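You operate a simulated robot arm through the tools that you are given. There is no shell and no other tool.

Carry out the task below with a simulated robot arm. There is one attempt and no reset: what you move stays moved.

TASK
Run both billets on the belt up to the yellow bar on fast, then stop the belt.
Fine: drop the bar and set the gate straight before the start.

It is judged by the outcome, as a careful person would: the job done as asked, and still so three seconds after it is handed in. It fails if anything else is knocked over, pushed out of place, dropped, spilled or broken.

THE ROBOT
A 6-joint arm with a two-finger parallel gripper, fixed in place. Base frame: the origin is at the foot of the arm, x ahead of it, y to its left, z up. Readings come in cm, degrees, newtons and seconds.
Its first joint turns from -166.0 to 166.0 degrees. Payload 3.91 kg.
Tool frame: the origin (TCP) lies between the finger pads and is the grasp point; the fingertips stand 3 cm ahead of it; z points along the fingers, y is the line along which they close. The gripper opens to 11 cm. The fingers are 2 cm wide and 1 cm thick; the gripper's body (4.8 by 11.2 cm) begins 5.5 cm behind the TCP.
Orientation is told as [roll, pitch, yaw] about the base's x, y, z axes, in that order, counted from this pose: with the fingers straight down and closing along the base's y, the tool's x points along the base's -x, its y along +y and its z along -z.

THE INTERFACE
- The arm moves only by the tool jog_arm. Its arguments are lists of equal length, an entry for each row: "dp": the shift along the base's x, y, z in cm, a list of three; "rotation": the turn, a rotation vector about the base's x, y, z in degrees, a list of three. In form: {"dp": [[tx, ty, tz], ...], "rotation": [[rx, ry, rz], ...]}. A call has 1 to 20 rows; each row shifts and turns the commanded pose from where the row before left it. "gripper" is the finger opening in cm, from 0 to 11, set as the call begins (left out, the last holds). Each row takes 0.2 s and may step no farther than 5 cm and 8.6 degrees from the row before; otherwise, or with a gripper value out of range, the whole call is refused. Where a pose cannot be reached the arm comes as near as it can. A force on the tool above 90 N (or 10 N above the force at the start of the call, whichever is more), or a blocked arm, ends the call early, and 0.2 s more pass. The fingers move at their own pace (about 10.8 cm/s each) and stop on an object; they squeeze with about 34 N. The grip force told is the motor's: it shows also when the fingers shut on nothing. Time passes only in rows, and 0.2 s behind the last, so rows that do not move let the fingers close. It gives the time, the measured TCP pose, the force on the tool (base axes), the opening and the grip force at its end, in the units of the frame above (readings bear some noise), with the torque about the TCP (base axes, N m) and any sound that the robot's microphone picked up.
- Cameras (640 x 400 px; columns grow to the right, rows downward): "scene" is fixed at [40.24, 64.79, 164.68]; the picture's right is [-0.34, -0.94, 0.00], its down [-0.85, 0.31, -0.43] and it looks along [0.40, -0.14, -0.90] (base axes); focal length 300 px, centre (320, 200). "wrist" rides on the gripper at [7.3, 1.7, -10.3] in the tool frame; the picture's right is [-0.23, 0.97, 0.00], its down [-0.76, -0.18, -0.62] and it looks along [-0.61, -0.14, 0.78] (tool axes); focal length 222 px, centre (320, 200). There is no depth. A picture from a camera that has moved, and an enlarged one, comes with that camera's place and axes in the base frame and with its lens.
- grab_frame(camera): a new picture of that camera. It takes no simulated time.
- close_up(camera, box): a new picture of the part [left, top, right, bottom] of that camera's present view, enlarged. It takes no simulated time.
- hand_in(): hands the job in; it is judged then, once.

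Nothing tells you positions but the pictures and the camera data. Unless the task says otherwise, let go and move clear before handing in.

The tools are called after "Call:" as a command line: name --argument value ..., lists and objects as JSON in quotes. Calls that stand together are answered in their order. jog_arm: Moves the arm, as the interface text tells. Its arguments: {"type":"object","properties":{"dp":{"type":"array","items":{"type":"array","items":{"type":"number"}}},"rotation":{"type":"array","items":{"type":"array","items":{"type":"number"}}},"gripper":{"type":"number"}},"required":["dp","rotation"]} The other tools are called the same way: grab_frame (camera) takes a picture; close_up (camera, box) takes an enlarged picture of a part of a camera's view; hand_in () hands the job in.

At the start:

```text
t: 0.0
position: [32.43, 49.47, 123.76]
tcp_rot: [0.0, 0.0, 0.1]
force: [0.4, 0.7, -1.0]
torque: [0.02, 0.01, 0.02]
gripper_width: 11.03
finger_force: 0.1
```

scene: 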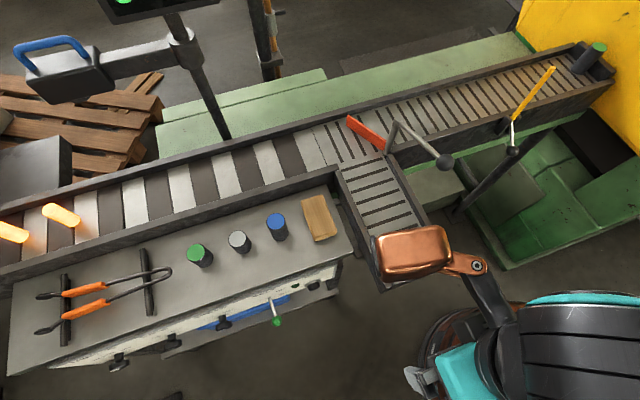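
wrist: 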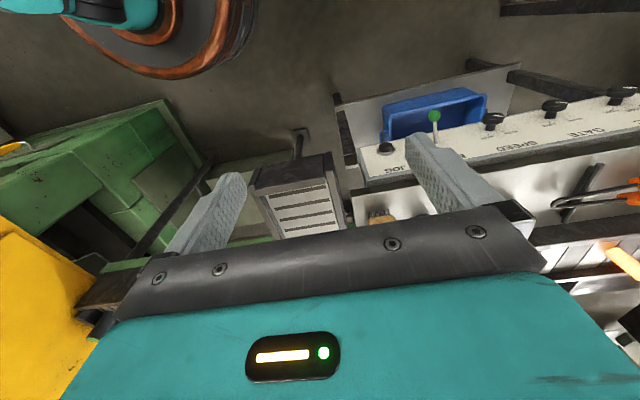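

I see a conveyor with two glowing billets at the left end, a yellow bar near the right end, a red gate arm at the side chute, and a control desk with buttons, knobs and a lever. I'll look closer at all of it before moving anything.

Call:
close_up --camera "scene" --box '[0, 180, 320, 380]'

Call:
close_up --camera "scene" --box '[320, 30, 640, 230]'

Call:
close_up --camera "scene" --box '[160, 180, 352, 300]'

Call:
close_up --camera "wrist" --box '[320, 40, 640, 240]'

Call:
close_up --camera "scene" --box '[0, 0, 240, 150]'

```text
2.00 times, centred on (160, 280) of scene
camera zoom: at [40.24, 64.79, 164.68], right [-0.34, -0.94, 0.0], down [-0.85, 0.31, -0.43], along [0.4, -0.14, -0.9], focal length 600 px, centre (640, 40)
```

zoom: 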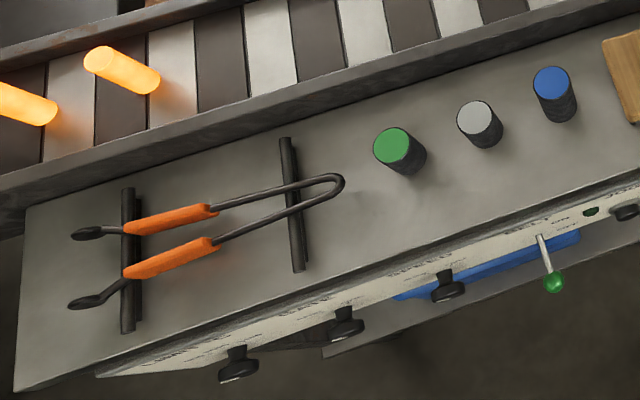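

```text
2.00 times, centred on (480, 130) of scene
camera zoom: at [40.24, 64.79, 164.68], right [-0.34, -0.94, 0.0], down [-0.85, 0.31, -0.43], along [0.4, -0.14, -0.9], focal length 600 px, centre (0, 340)
```

zoom: 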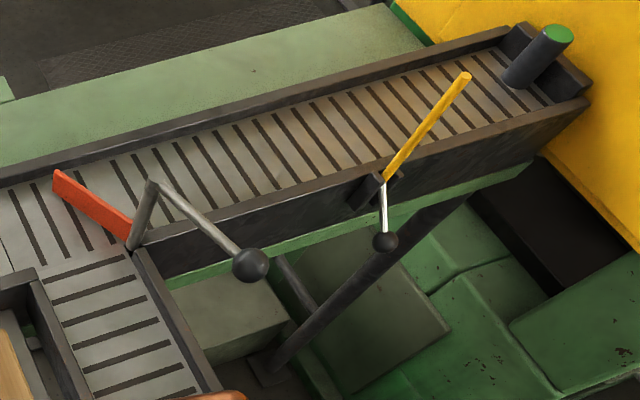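

```text
3.33 times, centred on (256, 240) of scene
camera zoom: at [40.24, 64.79, 164.68], right [-0.34, -0.94, 0.0], down [-0.85, 0.31, -0.43], along [0.4, -0.14, -0.9], focal length 999 px, centre (533, 67)
```

zoom: 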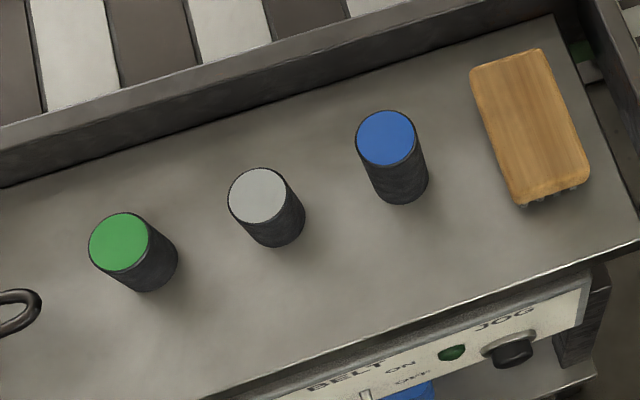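

```text
2.00 times, centred on (480, 140) of wrist
camera zoom: at [25.18, 51.21, 134.13], right [0.23, 0.97, 0.0], down [0.76, -0.18, 0.62], along [0.61, -0.14, -0.78], focal length 444 px, centre (0, 320)
```

zoom: 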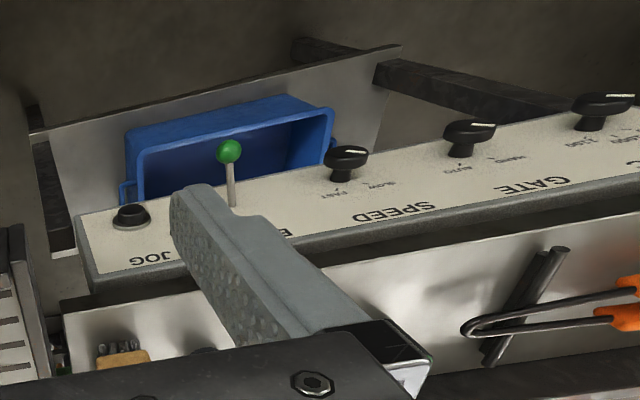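

```text
2.67 times, centred on (120, 75) of scene
camera zoom: at [40.24, 64.79, 164.68], right [-0.34, -0.94, 0.0], down [-0.85, 0.31, -0.43], along [0.4, -0.14, -0.9], focal length 799 px, centre (853, 533)
```

zoom: 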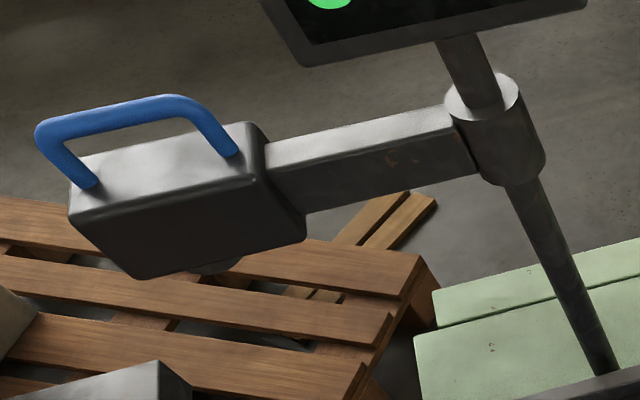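

The panel (JOG, BELT lever, SPEED and GATE knobs) sits around x≈50, y≈62–100, z≈80. I'll bring the wrist camera closer, staying high and clear, to read it.

Call:
jog_arm --dp '[[0, 4.5, -2], [0, 4.5, -2], [0, 4.5, -2], [0, 4.5, -2], [0, 4.5, -2], [0, 0, -3]]' --rotation '[[0, 0, 0], [0, 0, 0], [0, 0, 0], [0, 0, 0], [0, 0, 0], [0, 0, 0]]'

Call:
grab_frame --camera "wrist"

Call:
close_up --camera "wrist" --box '[160, 0, 480, 200]'

Call:
grab_frame --camera "scene"

```text
t: 1.4
position: [32.36, 72.09, 110.62]
tcp_rot: [0.0, 0.0, 0.1]
force: [0.0, -0.8, -0.3]
torque: [0.0, -0.03, -0.02]
gripper_width: 10.98
finger_force: 0.1
```

```text
taken
camera wrist: at [25.14, 73.75, 121.01], right [0.23, 0.97, 0.0], down [0.76, -0.18, 0.62], along [0.61, -0.14, -0.78], focal length 222 px, centre (320, 200)
```

wrist: 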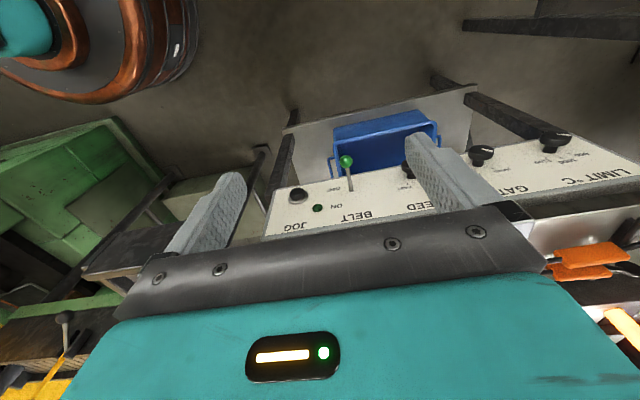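

```text
2.00 times, centred on (320, 100) of wrist
camera zoom: at [25.14, 73.75, 121.01], right [0.23, 0.97, 0.0], down [0.76, -0.18, 0.62], along [0.61, -0.14, -0.78], focal length 444 px, centre (320, 400)
```

zoom: 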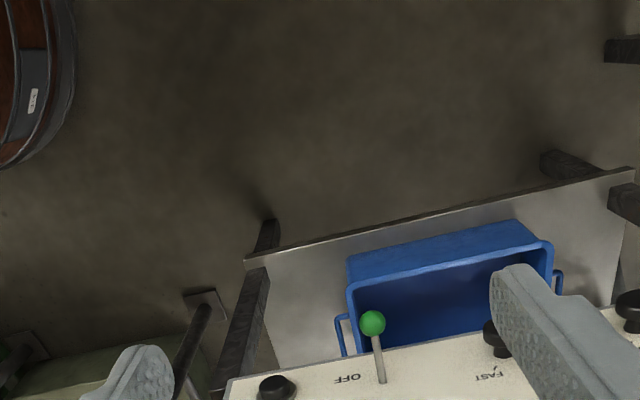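

```text
taken
```

scene: 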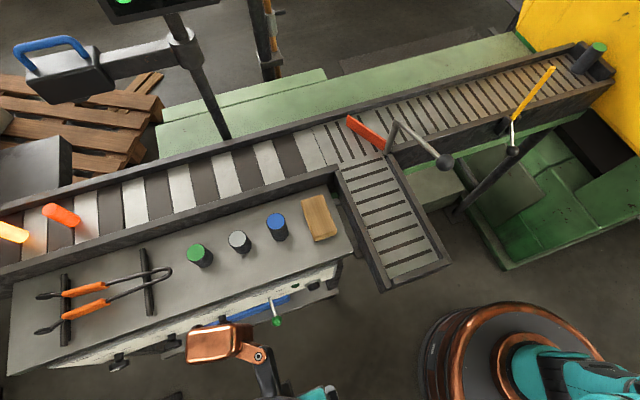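

The panel reads JOG, BELT (ON/OFF), SPEED, GATE and LIMIT °C. I'll zoom in on the labels and pointers.

Call:
close_up --camera "wrist" --box '[260, 130, 420, 230]'

Call:
close_up --camera "wrist" --box '[450, 110, 640, 230]'

Call:
close_up --camera "scene" --box '[0, 170, 160, 270]'

Call:
close_up --camera "scene" --box '[330, 90, 490, 190]'

Call:
close_up --camera "scene" --box '[480, 40, 640, 140]'

Call:
close_up --camera "scene" --box '[60, 0, 220, 100]'

```text
4.00 times, centred on (340, 180) of wrist
camera zoom: at [25.14, 73.75, 121.01], right [0.23, 0.97, 0.0], down [0.76, -0.18, 0.62], along [0.61, -0.14, -0.78], focal length 888 px, centre (240, 280)
```

zoom: 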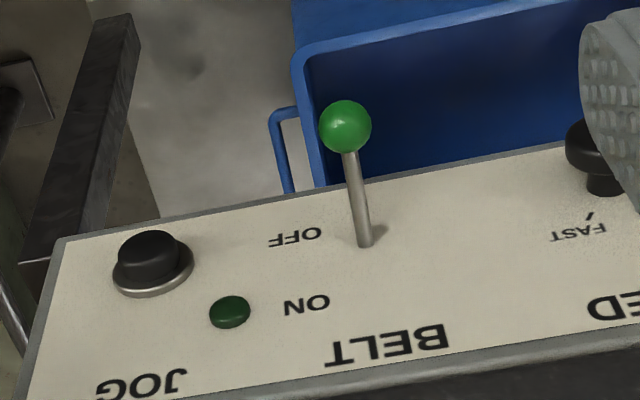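

```text
3.33 times, centred on (545, 170) of wrist
camera zoom: at [25.14, 73.75, 121.01], right [0.23, 0.97, 0.0], down [0.76, -0.18, 0.62], along [0.61, -0.14, -0.78], focal length 740 px, centre (-430, 300)
```

zoom: 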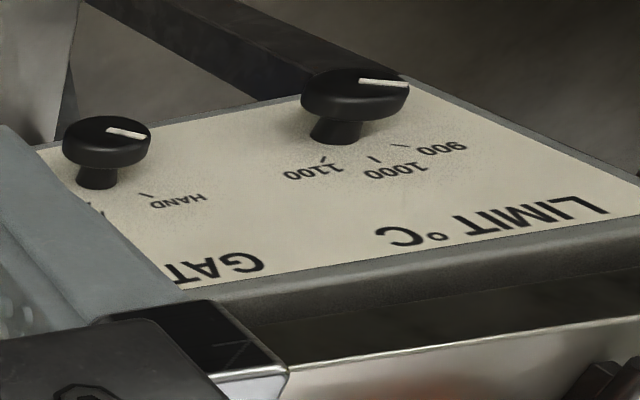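

```text
4.00 times, centred on (80, 220) of scene
camera zoom: at [40.24, 64.79, 164.68], right [-0.34, -0.94, 0.0], down [-0.85, 0.31, -0.43], along [0.4, -0.14, -0.9], focal length 1199 px, centre (1280, 120)
```

zoom: 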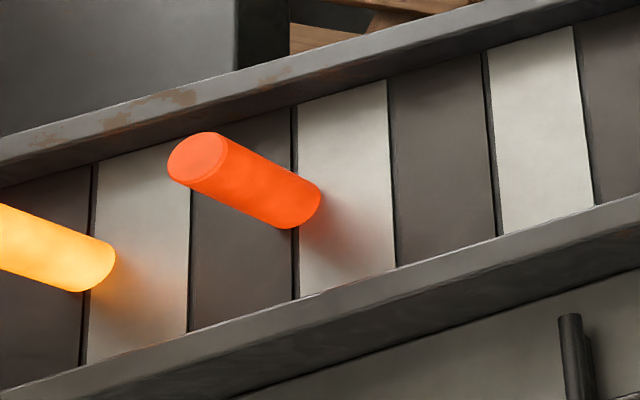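

```text
4.00 times, centred on (410, 140) of scene
camera zoom: at [40.24, 64.79, 164.68], right [-0.34, -0.94, 0.0], down [-0.85, 0.31, -0.43], along [0.4, -0.14, -0.9], focal length 1199 px, centre (-40, 440)
```

zoom: 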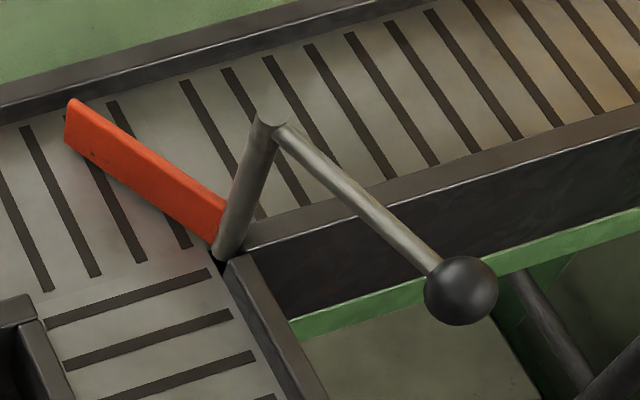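

```text
4.00 times, centred on (560, 90) of scene
camera zoom: at [40.24, 64.79, 164.68], right [-0.34, -0.94, 0.0], down [-0.85, 0.31, -0.43], along [0.4, -0.14, -0.9], focal length 1199 px, centre (-640, 640)
```

zoom: 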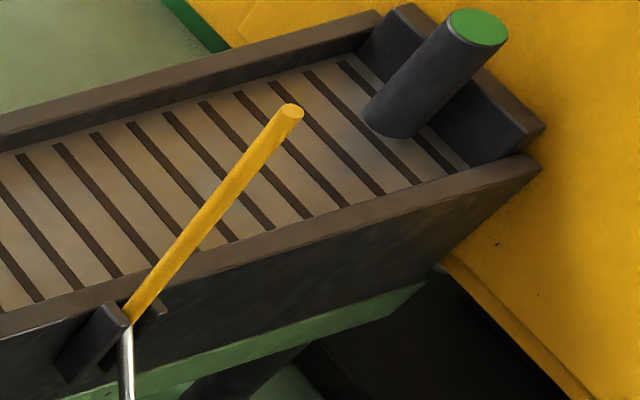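

```text
4.00 times, centred on (140, 50) of scene
camera zoom: at [40.24, 64.79, 164.68], right [-0.34, -0.94, 0.0], down [-0.85, 0.31, -0.43], along [0.4, -0.14, -0.9], focal length 1199 px, centre (1040, 800)
```

zoom: 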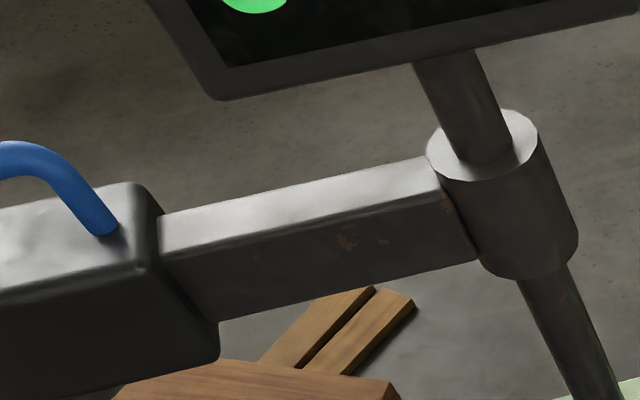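

The lever sits at OFF with the panel close to vertical near x≈54. The knob pointers are hard to read from above, so I'll tilt the tool about 45° and look at the panel from the front, staying well back from it.

Call:
jog_arm --dp '[[-0.5, 1.5, -4], [-0.5, 1.5, -4], [-0.5, 1.5, -4], [-0.5, 1.5, -4], [-0.5, 1.5, -4], [-0.5, 1.5, -4]]' --rotation '[[0, -7.5, 0], [0, -7.5, 0], [0, -7.5, 0], [0, -7.5, 0], [0, -7.5, 0], [0, -7.5, 0]]'

Call:
grab_frame --camera "wrist"

Call:
grab_frame --camera "scene"

```text
t: 2.8
position: [29.32, 81.0, 87.0]
tcp_rot: [0.0, -45.1, 0.0]
force: [0.4, -0.2, 1.8]
torque: [0.05, 0.07, 0.0]
gripper_width: 11.0
finger_force: 0.1
```

```text
taken
camera wrist: at [16.83, 82.75, 89.16], right [0.16, 0.97, 0.16], down [0.1, -0.18, 0.98], along [0.98, -0.14, -0.12], focal length 222 px, centre (320, 200)
```

wrist: 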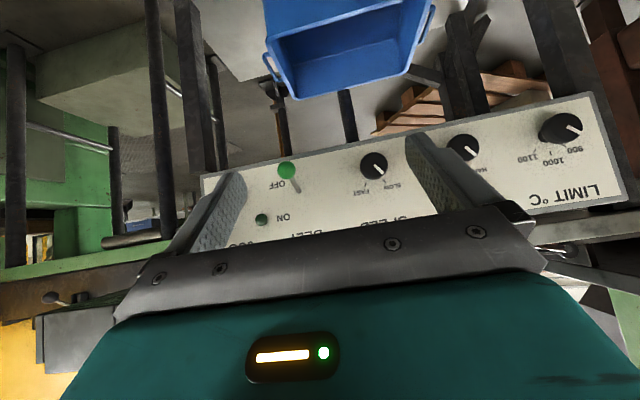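

```text
taken
```

scene: 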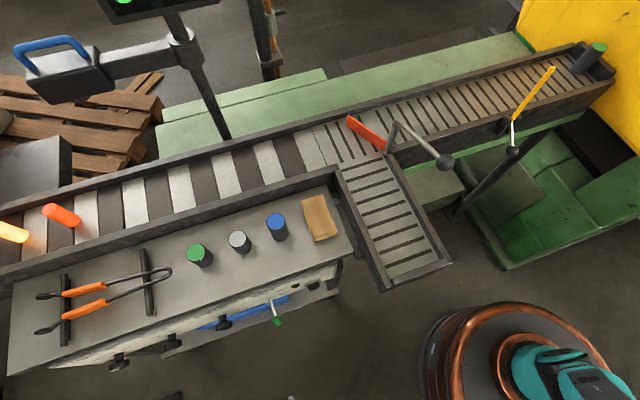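

Call:
close_up --camera "wrist" --box '[200, 120, 440, 270]'

Call:
close_up --camera "wrist" --box '[400, 90, 640, 240]'

Call:
close_up --camera "wrist" --box '[340, 140, 420, 190]'

Call:
close_up --camera "wrist" --box '[430, 120, 510, 170]'

```text
2.67 times, centred on (320, 195) of wrist
camera zoom: at [16.83, 82.75, 89.16], right [0.16, 0.97, 0.16], down [0.1, -0.18, 0.98], along [0.98, -0.14, -0.12], focal length 592 px, centre (320, 213)
```

zoom: 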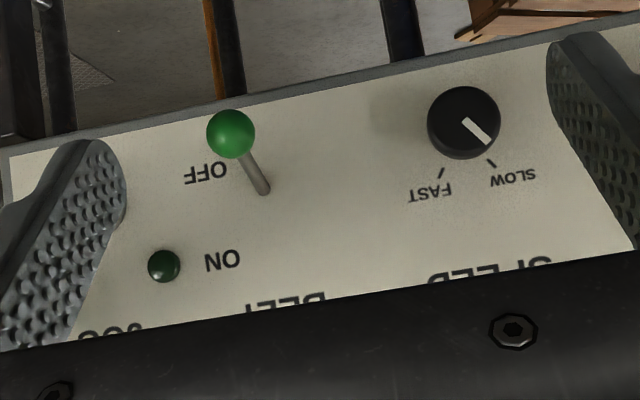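

```text
2.67 times, centred on (520, 165) of wrist
camera zoom: at [16.83, 82.75, 89.16], right [0.16, 0.97, 0.16], down [0.1, -0.18, 0.98], along [0.98, -0.14, -0.12], focal length 592 px, centre (-213, 293)
```

zoom: 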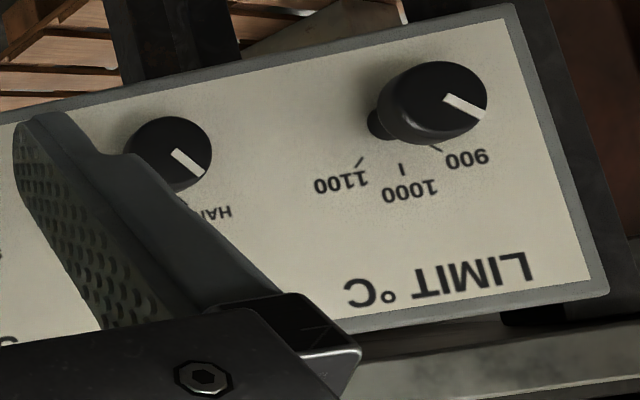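

```text
8.00 times, centred on (380, 165) of wrist
camera zoom: at [16.83, 82.75, 89.16], right [0.16, 0.97, 0.16], down [0.1, -0.18, 0.98], along [0.98, -0.14, -0.12], focal length 1777 px, centre (-160, 480)
```

zoom: 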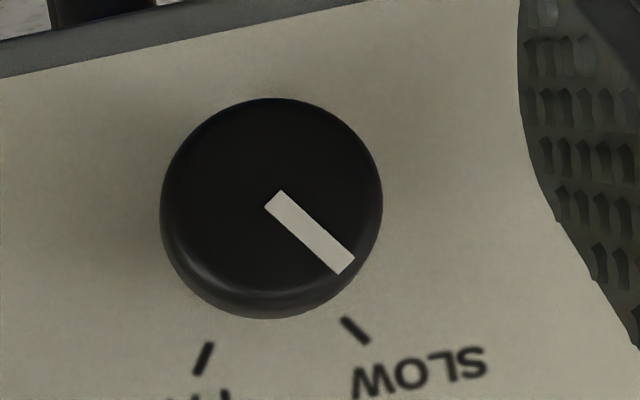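

```text
8.00 times, centred on (470, 145) of wrist
camera zoom: at [16.83, 82.75, 89.16], right [0.16, 0.97, 0.16], down [0.1, -0.18, 0.98], along [0.98, -0.14, -0.12], focal length 1777 px, centre (-880, 640)
```

zoom: 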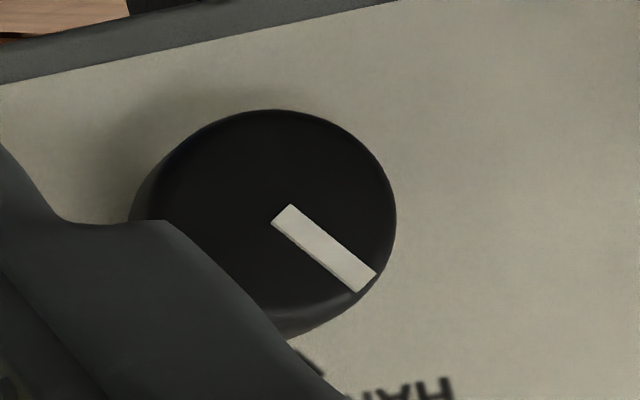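

SPEED points at SLOW, GATE is already on HAND, and BELT is OFF. The SPEED knob is about 4 cm across at roughly (52, 87, 81). I'll level the tool to point at the panel and line up with that knob, still about 9 cm short of it, then look again.

Call:
jog_arm --dp '[[1.6, 1, -0.9], [1.6, 1, -0.9], [1.6, 1, -0.9], [1.6, 1, -1.0], [1.6, 1, -1.0], [1.6, 1, -1.0]]' --rotation '[[0, -7.5, 0], [0, -7.5, 0], [0, -7.5, 0], [0, -7.5, 0], [0, -7.5, 0], [0, -7.5, 0]]' --gripper 8

Call:
grab_frame --camera "wrist"

Call:
grab_frame --camera "scene"

```text
t: 4.2
position: [38.88, 87.13, 81.12]
tcp_rot: [-179.3, -89.7, 179.4]
force: [0.0, 1.1, 1.2]
torque: [0.0, 0.07, 0.02]
gripper_width: 8.01
finger_force: 0.1
```

```text
taken
camera wrist: at [28.56, 88.86, 73.91], right [0.0, 0.97, 0.23], down [-0.63, -0.18, 0.76], along [0.78, -0.14, 0.61], focal length 222 px, centre (320, 200)
```

wrist: 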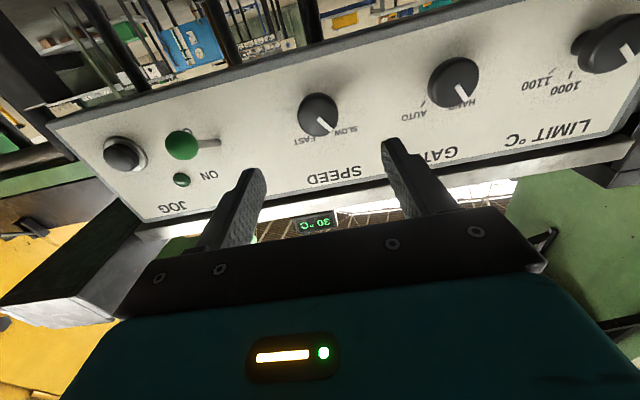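

```text
taken
```

scene: 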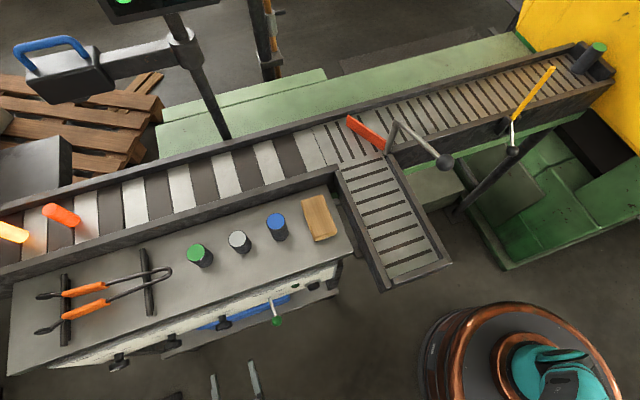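

Call:
close_up --camera "wrist" --box '[240, 60, 400, 160]'

Call:
close_up --camera "wrist" --box '[400, 40, 560, 140]'

Call:
close_up --camera "wrist" --box '[80, 100, 240, 200]'

```text
4.00 times, centred on (320, 110) of wrist
camera zoom: at [28.56, 88.86, 73.91], right [0.0, 0.97, 0.23], down [-0.63, -0.18, 0.76], along [0.78, -0.14, 0.61], focal length 888 px, centre (320, 560)
```

zoom: 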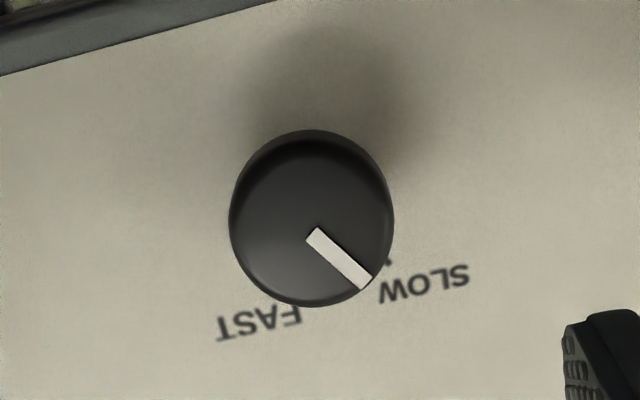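

```text
4.00 times, centred on (480, 90) of wrist
camera zoom: at [28.56, 88.86, 73.91], right [0.0, 0.97, 0.23], down [-0.63, -0.18, 0.76], along [0.78, -0.14, 0.61], focal length 888 px, centre (-320, 640)
```

zoom: 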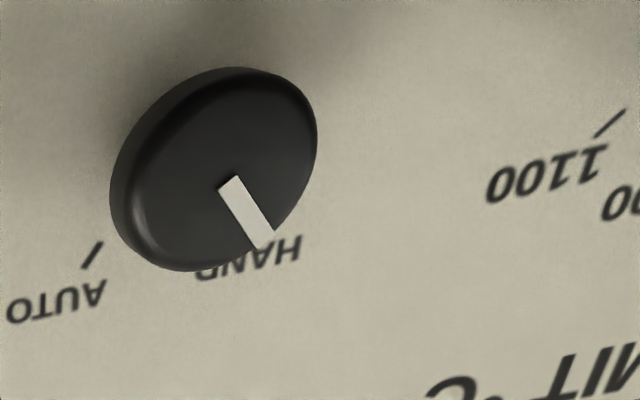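

```text
4.00 times, centred on (160, 150) of wrist
camera zoom: at [28.56, 88.86, 73.91], right [0.0, 0.97, 0.23], down [-0.63, -0.18, 0.76], along [0.78, -0.14, 0.61], focal length 888 px, centre (960, 400)
```

zoom: 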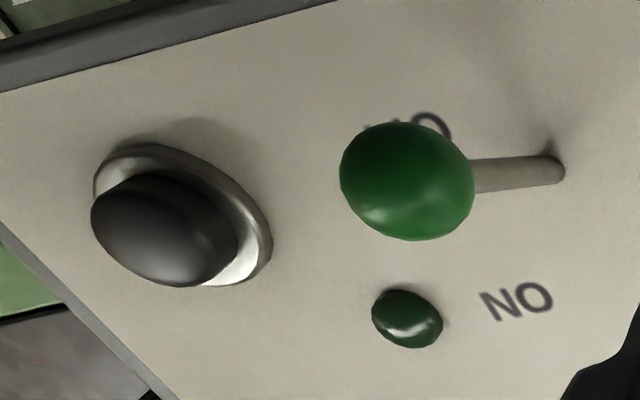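

The SPEED knob lines up: its face is near x≈52.1 and the panel near x≈54.5. I'll move in straight with the fingers open either side of the knob, stopping the tips about 1 cm short of the panel, and check.

Call:
jog_arm --dp '[[3, 0, 0], [3, 0, 0], [3, 0, 0], [2.4, 0, 0], [0, 0, 0]]' --rotation '[[0, 0, 0], [0, 0, 0], [0, 0, 0], [0, 0, 0], [0, 0, 0]]' --gripper 8

Call:
grab_frame --camera "wrist"

Call:
close_up --camera "scene" --box '[160, 270, 320, 370]'

```text
t: 5.4
position: [50.4, 87.26, 81.07]
tcp_rot: [-108.0, -89.9, 108.0]
force: [0.2, 0.7, 0.6]
torque: [0.01, 0.01, 0.03]
gripper_width: 7.98
finger_force: 0.1
```

```text
taken
camera wrist: at [40.0, 88.87, 73.81], right [0.0, 0.97, 0.23], down [-0.62, -0.18, 0.76], along [0.78, -0.14, 0.61], focal length 222 px, centre (320, 200)
```

wrist: 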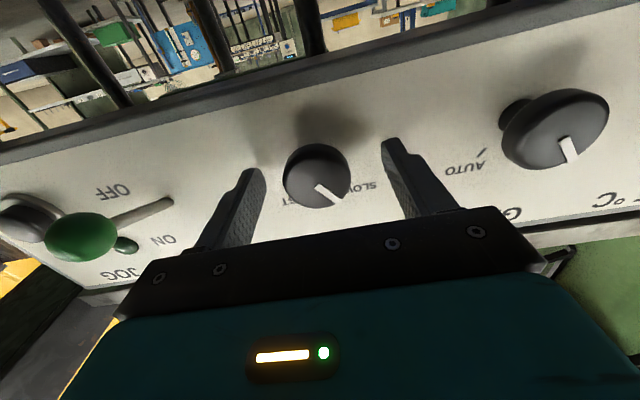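

```text
4.00 times, centred on (240, 320) of scene
camera zoom: at [40.24, 64.79, 164.68], right [-0.34, -0.94, 0.0], down [-0.85, 0.31, -0.43], along [0.4, -0.14, -0.9], focal length 1199 px, centre (640, -280)
```

zoom: 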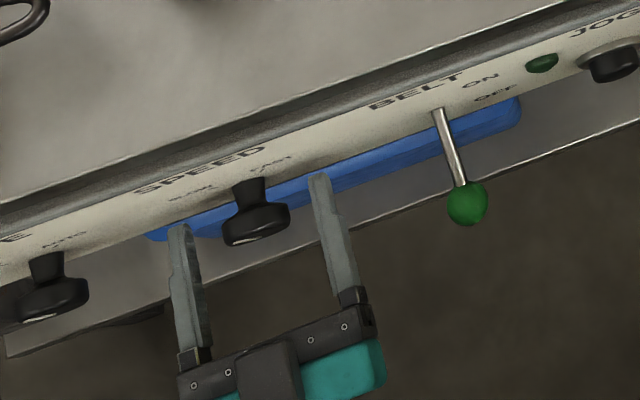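

The fingertips bracket the knob head and sit short of the panel. I'll close on the knob.

Call:
jog_arm --dp '[[0, 0, 0], [0, 0, 0], [0, 0, 0]]' --rotation '[[0, 0, 0], [0, 0, 0], [0, 0, 0]]' --gripper 2

Call:
grab_frame --camera "wrist"

```text
t: 6.2
position: [50.43, 86.94, 81.06]
tcp_rot: [-94.5, -89.9, 94.4]
force: [-19.3, -49.0, -10.1]
torque: [0.13, -0.23, -0.7]
gripper_width: 4.18
finger_force: 45.4
```

```text
taken
camera wrist: at [40.03, 88.7, 73.82], right [0.0, 0.97, 0.23], down [-0.62, -0.17, 0.76], along [0.78, -0.14, 0.61], focal length 222 px, centre (320, 200)
```

wrist: 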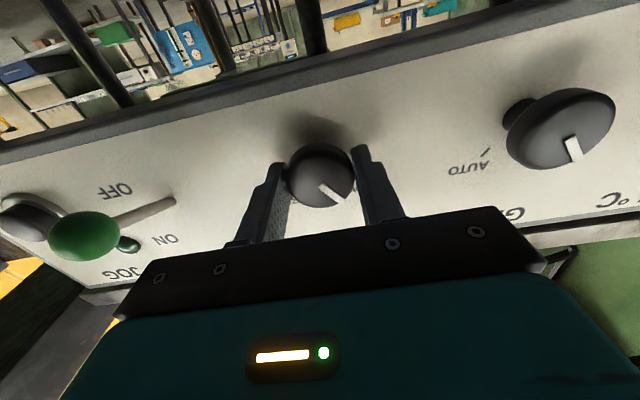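

I have the knob, but a side load of about −49 N along y says the gripper sits slightly left of centre. I'll shift 0.3 cm to relieve it before turning.

Call:
jog_arm --dp '[[0, -0.2, 0], [0, -0.12, -0.05], [0, 0, 0]]' --rotation '[[0, 0, 0], [0, 0, 0], [0, 0, 0]]'

```text
t: 7.0
position: [50.39, 86.99, 80.98]
tcp_rot: [-156.0, -89.9, 156.2]
force: [15.6, 36.9, 5.1]
torque: [-0.02, 0.74, 0.25]
gripper_width: 4.18
finger_force: 45.3
```

Call:
jog_arm --dp '[[0, 0.14, 0.02], [0, 0, 0]]' --rotation '[[0, 0, 0], [0, 0, 0]]'

```text
t: 7.6
position: [50.45, 87.1, 81.1]
tcp_rot: [-147.3, -90.0, 147.4]
force: [6.8, 46.8, 13.6]
torque: [0.09, -0.06, 0.72]
gripper_width: 4.19
finger_force: 45.2
```

Call:
jog_arm --dp '[[0, 0, 0], [0, 0, 0], [0, 0, 0]]' --rotation '[[0, 0, 0], [0, 0, 0], [0, 0, 0]]'

```text
t: 8.4
position: [50.48, 86.97, 80.98]
tcp_rot: [-145.8, -89.9, 146.0]
force: [1.9, 59.1, 24.0]
torque: [0.16, -0.19, 0.73]
gripper_width: 4.19
finger_force: 45.2
```

Call:
jog_arm --dp '[[0, 0.12, 0.04], [0, 0, 0], [0, 0, 0]]' --rotation '[[0, 0, 0], [0, 0, 0], [0, 0, 0]]'

```text
t: 9.2
position: [50.33, 87.01, 80.93]
tcp_rot: [-112.9, -89.9, 112.9]
force: [-11.4, 30.3, 14.7]
torque: [0.25, -0.71, 0.24]
gripper_width: 4.18
finger_force: 45.0
```

The side load is down to a moderate level. I'll start turning the knob clockwise, seen from the front (SLOW to FAST), beginning with 24°.

Call:
jog_arm --dp '[[0, 0.05, 0.02], [0, 0, 0], [0, 0, 0]]' --rotation '[[8, 0, 0], [8, 0, 0], [8, 0, 0]]'

Call:
close_up --camera "wrist" --box '[200, 80, 440, 230]'

```text
t: 10.0
position: [50.25, 87.05, 81.01]
tcp_rot: [90.2, -66.1, -90.0]
force: [-15.6, 26.3, 3.7]
torque: [-0.04, -0.34, 0.23]
gripper_width: 4.16
finger_force: 45.4
```

```text
2.67 times, centred on (320, 155) of wrist
camera zoom: at [40.01, 91.5, 75.12], right [0.0, 0.8, 0.6], down [-0.62, -0.47, 0.62], along [0.78, -0.38, 0.5], focal length 592 px, centre (320, 320)
```

zoom: 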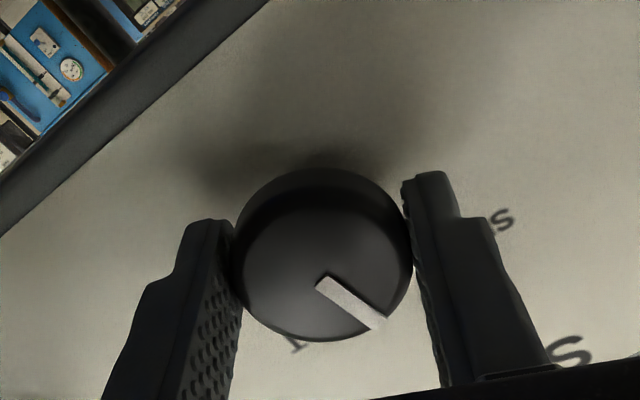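

The knob is turning with the gripper. I'll continue.

Call:
jog_arm --dp '[[0, 0, 0], [0, 0, 0], [0, 0, 0], [0, 0, 0], [0, 0, 0]]' --rotation '[[8, 0, 0], [8, 0, 0], [8, 0, 0], [8, 0, 0], [4, 0, 0]]'

Call:
close_up --camera "wrist" --box '[200, 80, 440, 230]'

Call:
close_up --camera "scene" --box '[160, 270, 320, 370]'

```text
t: 10.9
position: [50.47, 87.32, 80.85]
tcp_rot: [89.1, -40.5, -90.3]
force: [-33.0, -38.5, -15.2]
torque: [0.14, 0.73, -0.4]
gripper_width: 4.19
finger_force: 21.7
out of reach, approached as far as the arm can: row 4
stopped in row 4: the force on the tool passed its limit at 115 N (the readings are from after the stop); the commanded pose is now the measured one
```

```text
2.67 times, centred on (320, 155) of wrist
camera zoom: at [40.19, 94.08, 77.63], right [0.02, 0.46, 0.89], down [-0.63, -0.69, 0.37], along [0.78, -0.57, 0.28], focal length 592 px, centre (320, 320)
```

zoom: 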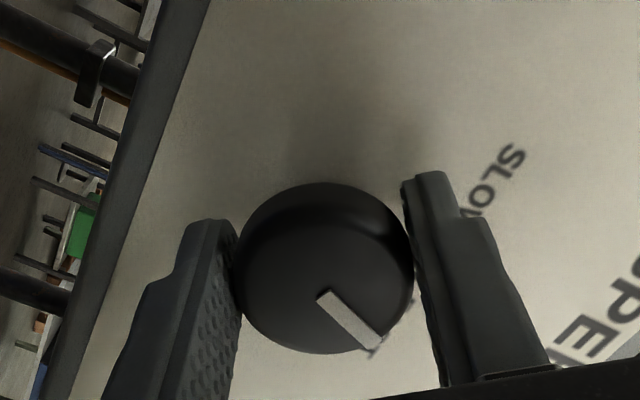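

```text
4.00 times, centred on (240, 320) of scene
camera zoom: at [40.24, 64.79, 164.68], right [-0.34, -0.94, 0.0], down [-0.85, 0.31, -0.43], along [0.4, -0.14, -0.9], focal length 1199 px, centre (640, -280)
```

zoom: 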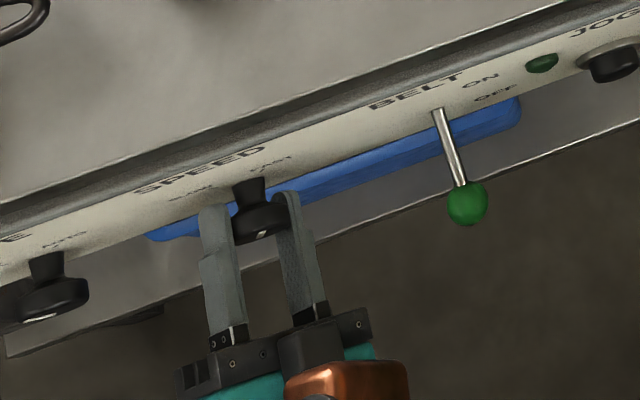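

The arm hit a wrist limit after about 50° of turn, and the knob came along with it. I'll let go, roll back, and look at where the pointer stands before regrasping.

Call:
jog_arm --dp '[[0, 0, 0], [0, 0, 0]]' --rotation '[[0, 0, 0], [0, 0, 0]]' --gripper 8

Call:
jog_arm --dp '[[0, -0.05, 0.03], [0, -0.05, 0.03], [0, -0.05, 0.03], [0, -0.05, 0.02], [0, 0, 0], [0, 0, 0], [0, 0, 0]]' --rotation '[[-8, 0, 0], [-8, 0, 0], [-8, 0, 0], [-8, 0, 0], [-8, 0, 0], [-8, 0, 0], [0, 0, 0]]'

Call:
close_up --camera "wrist" --box '[200, 80, 440, 230]'

Call:
grab_frame --camera "wrist"

```text
t: 11.5
position: [50.58, 87.62, 81.15]
tcp_rot: [89.2, -40.3, -90.2]
force: [0.3, -0.6, 0.7]
torque: [0.0, 0.04, 0.02]
gripper_width: 8.01
finger_force: 0.0
```

```text
t: 13.1
position: [50.58, 87.43, 81.17]
tcp_rot: [95.1, -88.4, -96.1]
force: [0.3, 1.1, 0.7]
torque: [-0.02, 0.01, 0.01]
gripper_width: 7.99
finger_force: 0.1
```

```text
2.67 times, centred on (320, 155) of wrist
camera zoom: at [40.21, 89.39, 73.98], right [0.02, 0.97, 0.25], down [-0.63, -0.19, 0.75], along [0.78, -0.17, 0.6], focal length 592 px, centre (320, 320)
```

zoom: 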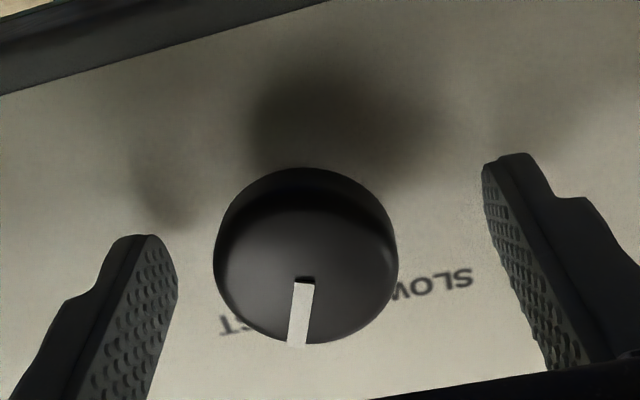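

```text
taken
camera wrist: at [40.21, 89.39, 73.98], right [0.02, 0.97, 0.25], down [-0.63, -0.19, 0.75], along [0.78, -0.17, 0.6], focal length 222 px, centre (320, 200)
```

wrist: 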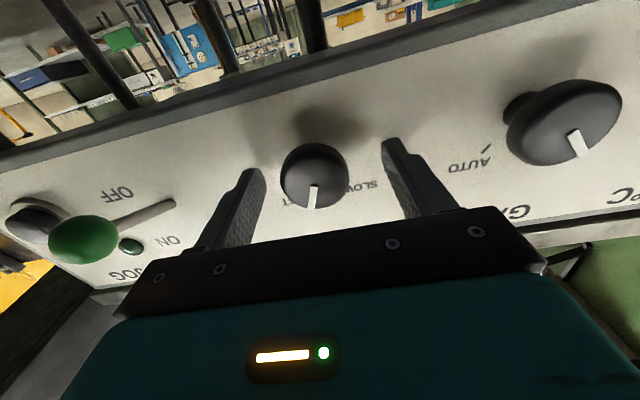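

The pointer is now just past upright, about 20–25° short of FAST. I'll recentre by about 0.4 cm, regrasp and finish the turn.

Call:
jog_arm --dp '[[0, -0.35, -0.08], [0, 0, 0]]' --rotation '[[0, 0, 0], [0, 0, 0]]'

Call:
jog_arm --dp '[[0, 0, 0], [0, 0, 0], [0, 0, 0]]' --rotation '[[0, 0, 0], [0, 0, 0], [0, 0, 0]]' --gripper 2

```text
t: 13.7
position: [50.57, 86.89, 81.05]
tcp_rot: [94.8, -88.3, -95.7]
force: [0.1, -0.1, 0.0]
torque: [-0.02, -0.01, 0.01]
gripper_width: 8.0
finger_force: 0.1
```

```text
t: 14.5
position: [50.44, 87.12, 81.06]
tcp_rot: [95.0, -88.2, -95.9]
force: [6.2, 14.3, 2.8]
torque: [0.02, 0.04, 0.77]
gripper_width: 4.15
finger_force: 44.6
```

Good centring with only a light load. I'll turn the remaining ~22°.

Call:
jog_arm --dp '[[0, 0, 0], [0, 0, 0], [0, 0, 0], [0, 0, 0]]' --rotation '[[7, 0, 0], [7, 0, 0], [7, 0, 0], [0, 0, 0]]'

Call:
close_up --camera "wrist" --box '[200, 80, 440, 230]'

```text
t: 15.5
position: [50.41, 87.09, 80.88]
tcp_rot: [89.5, -67.4, -90.1]
force: [6.1, 42.1, 1.0]
torque: [-0.28, 0.18, 1.3]
gripper_width: 4.1
finger_force: 45.4
```

```text
2.67 times, centred on (320, 155) of wrist
camera zoom: at [40.13, 91.58, 74.96], right [0.01, 0.81, 0.59], down [-0.63, -0.45, 0.64], along [0.78, -0.38, 0.5], focal length 592 px, centre (320, 320)
```

zoom: 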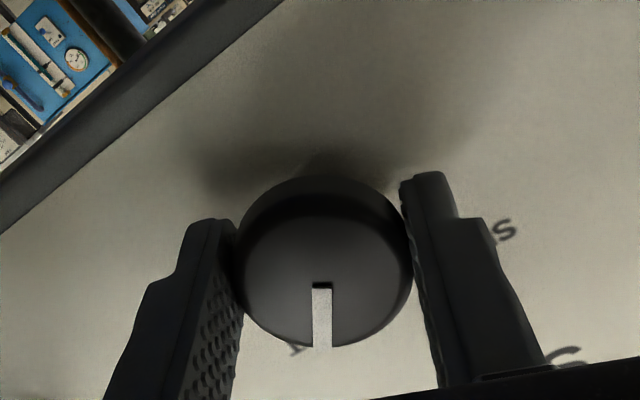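

Call:
jog_arm --dp '[[0, 0, 0], [0, 0, 0]]' --rotation '[[0, 0, 0], [0, 0, 0]]' --gripper 8

Call:
jog_arm --dp '[[-4, 0, 0], [-4, 0, 0], [-4, 0, 0]]' --rotation '[[-7, 0, 0], [-7, 0, 0], [-7, 0, 0]]'

Call:
grab_frame --camera "wrist"

Call:
close_up --camera "wrist" --box '[240, 60, 400, 160]'

```text
t: 16.1
position: [50.54, 86.83, 81.01]
tcp_rot: [89.4, -67.3, -90.5]
force: [0.5, -0.5, -0.2]
torque: [-0.04, -0.07, 0.02]
gripper_width: 8.02
finger_force: 0.1
```

```text
t: 16.9
position: [38.57, 86.94, 80.95]
tcp_rot: [94.8, -88.4, -95.8]
force: [0.3, -0.1, -0.7]
torque: [0.02, 0.0, -0.01]
gripper_width: 8.01
finger_force: 0.1
```

```text
taken
camera wrist: at [28.35, 89.06, 73.84], right [0.02, 0.97, 0.25], down [-0.63, -0.19, 0.76], along [0.78, -0.17, 0.6], focal length 222 px, centre (320, 200)
```

wrist: 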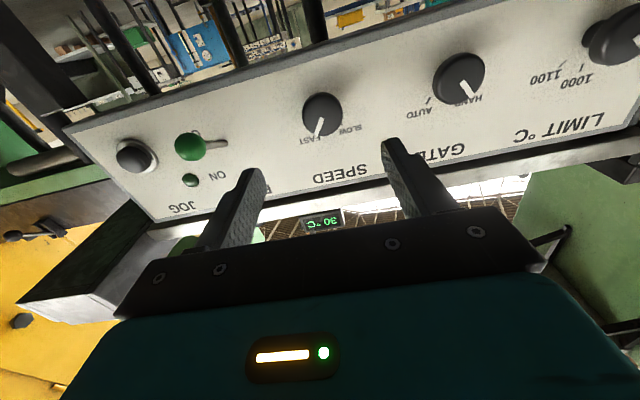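

```text
4.00 times, centred on (320, 110) of wrist
camera zoom: at [28.35, 89.06, 73.84], right [0.02, 0.97, 0.25], down [-0.63, -0.19, 0.76], along [0.78, -0.17, 0.6], focal length 888 px, centre (320, 560)
```

zoom: 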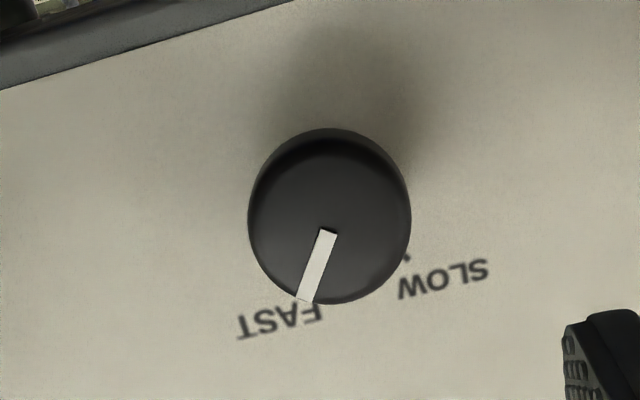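

The pointer now sits over the FAST end. I'll back off, tilt back to the head-on view and check it against the tick mark.

Call:
jog_arm --dp '[[-1.5, -1, 1], [-1.5, -1, 1], [-1.5, -1, 1], [-1.5, -1, 1], [-1.5, -1, 1], [-1.5, -1, 1]]' --rotation '[[0, 7.5, 0], [0, 7.5, 0], [0, 7.5, 0], [0, 7.5, 0], [0, 7.5, 0], [0, 7.5, 0]]'

Call:
close_up --camera "wrist" --box '[310, 130, 430, 205]'

Call:
grab_frame --camera "scene"

```text
t: 18.3
position: [29.53, 80.98, 87.03]
tcp_rot: [0.6, -45.0, -2.3]
force: [-0.1, 0.3, -0.1]
torque: [-0.02, -0.04, -0.01]
gripper_width: 7.99
finger_force: 0.1
```

```text
5.33 times, centred on (370, 168) of wrist
camera zoom: at [17.1, 82.99, 89.23], right [0.19, 0.97, 0.17], down [0.09, -0.19, 0.98], along [0.98, -0.17, -0.12], focal length 1185 px, centre (53, 373)
```

zoom: 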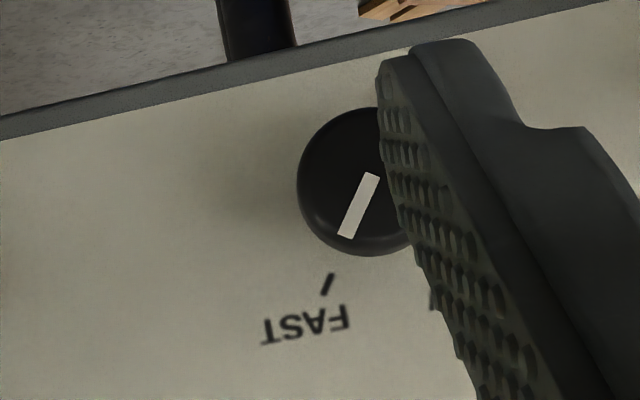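

```text
taken
```

scene: 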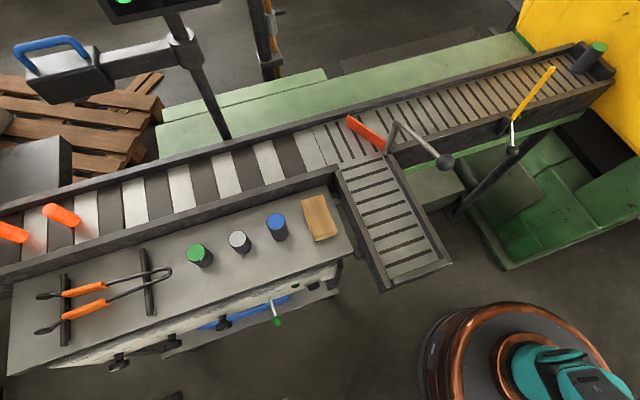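

SPEED is squarely on FAST. Next I'll raise the tool, point it down again and swing round to look at the gate handle (about (68, 21, 100)) and the bar (about (78, −11)), keeping high above the chute.

Call:
jog_arm --dp '[[0, -1, 4.5], [0, -1, 4.5], [0, -1, 4.5], [0, -1, 4.5], [0, -1, 4.5], [0, -1, 4.5], [0.8, -4.8, 0.5], [0.8, -4.8, 0.5], [0.8, -4.8, 0.5], [0.8, -4.8, 0.5], [0.8, -4.8, 0.5], [0.8, -4.8, 0.5], [0.8, -4.8, 0.5], [0.8, -4.8, 0.5], [0.8, -4.8, 0.5], [0.8, -4.8, 0.5], [0.8, -4.8, 0.5], [0.8, -4.8, 0.5]]' --rotation '[[0, 7.5, 0], [0, 7.5, 0], [0, 7.5, 0], [0, 7.5, 0], [0, 7.5, 0], [0, 7.5, 0], [0, 0, 0], [0, 0, 0], [0, 0, 0], [0, 0, 0], [0, 0, 0], [0, 0, 0], [0, 0, 0], [0, 0, 0], [0, 0, 0], [0, 0, 0], [0, 0, 0], [0, 0, 0]]' --gripper 11

Call:
grab_frame --camera "wrist"

Call:
grab_frame --camera "scene"

```text
t: 22.1
position: [39.1, 17.43, 120.1]
tcp_rot: [-1.0, 0.0, -1.6]
force: [0.5, -0.7, -0.2]
torque: [-0.05, 0.05, 0.06]
gripper_width: 11.01
finger_force: 0.1
```

```text
taken
camera wrist: at [31.89, 19.46, 130.47], right [0.26, 0.97, -0.02], down [0.75, -0.19, 0.63], along [0.6, -0.17, -0.78], focal length 222 px, centre (320, 200)
```

wrist: 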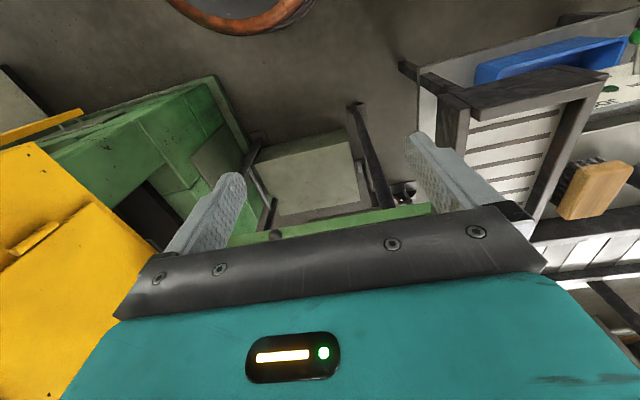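

```text
taken
```

scene: 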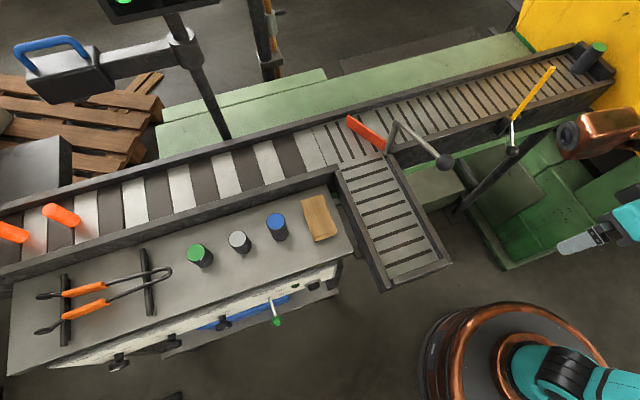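

Call:
jog_arm --dp '[[0, -1, 1], [0, -1, 1], [0, -1, 1], [0, -1, 1]]' --rotation '[[0, -8, 0.4], [0, -8, 0.4], [0, -8, 0.4], [0.8, -8, 0.4]]' --gripper 11

Call:
grab_frame --camera "wrist"

Call:
close_up --camera "wrist" --box '[160, 60, 480, 260]'

```text
t: 23.1
position: [39.19, 13.3, 124.13]
tcp_rot: [0.4, -32.2, -0.6]
force: [0.3, -0.2, -0.6]
torque: [-0.03, 0.03, -0.04]
gripper_width: 10.99
finger_force: 0.1
```

```text
taken
camera wrist: at [27.58, 15.05, 128.97], right [0.2, 0.97, 0.13], down [0.31, -0.19, 0.93], along [0.93, -0.14, -0.34], focal length 222 px, centre (320, 200)
```

wrist: 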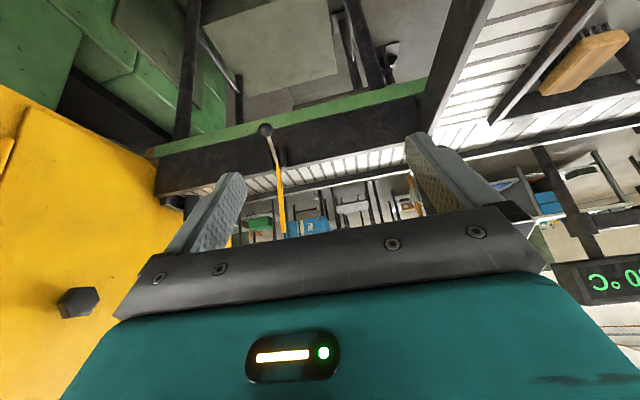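

```text
2.00 times, centred on (320, 160) of wrist
camera zoom: at [27.58, 15.05, 128.97], right [0.2, 0.97, 0.13], down [0.31, -0.19, 0.93], along [0.93, -0.14, -0.34], focal length 444 px, centre (320, 280)
```

zoom: 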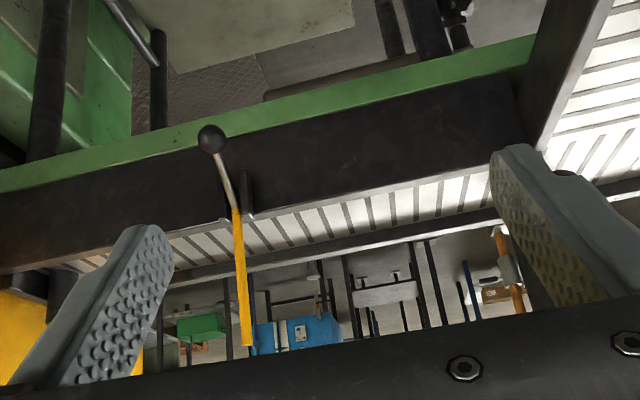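

The bar stands upright, pivoting near (74, −1.4, 101). Its ball handle hangs toward the robot at about (67, −1.4, 95). A finger hides the gate, so I'll sidestep to see it.

Call:
jog_arm --dp '[[0, 4.5, 0], [0, 4.5, 0], [0, 4.5, 0], [0, 4.5, 0]]' --rotation '[[0, 0, 0], [0, 0, 0], [0, 0, 0], [0, 0, 0]]'

Call:
grab_frame --camera "wrist"

Call:
close_up --camera "wrist" --box '[200, 80, 440, 230]'

```text
t: 24.1
position: [39.26, 31.5, 124.19]
tcp_rot: [0.6, -32.2, -0.6]
force: [-0.1, -0.1, 0.9]
torque: [0.07, -0.04, 0.0]
gripper_width: 11.0
finger_force: 0.1
```

```text
taken
camera wrist: at [27.57, 33.18, 129.09], right [0.2, 0.97, 0.13], down [0.31, -0.19, 0.93], along [0.93, -0.14, -0.34], focal length 222 px, centre (320, 200)
```

wrist: 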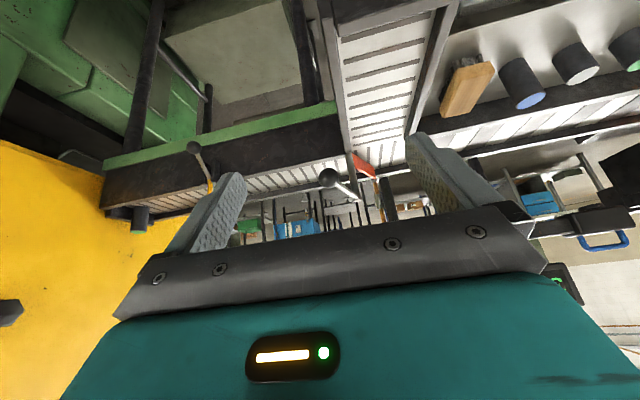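

```text
2.67 times, centred on (320, 155) of wrist
camera zoom: at [27.57, 33.18, 129.09], right [0.2, 0.97, 0.13], down [0.31, -0.19, 0.93], along [0.93, -0.14, -0.34], focal length 592 px, centre (320, 320)
```

zoom: 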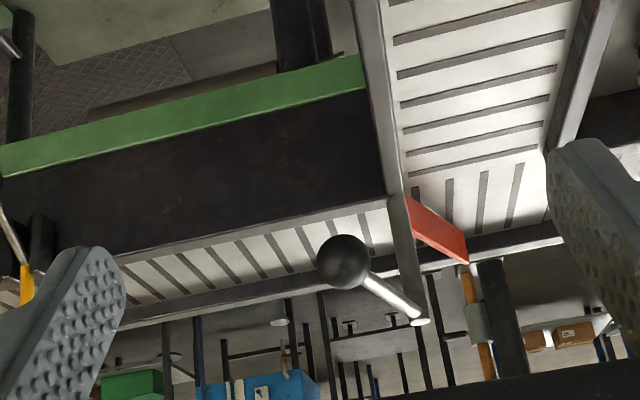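

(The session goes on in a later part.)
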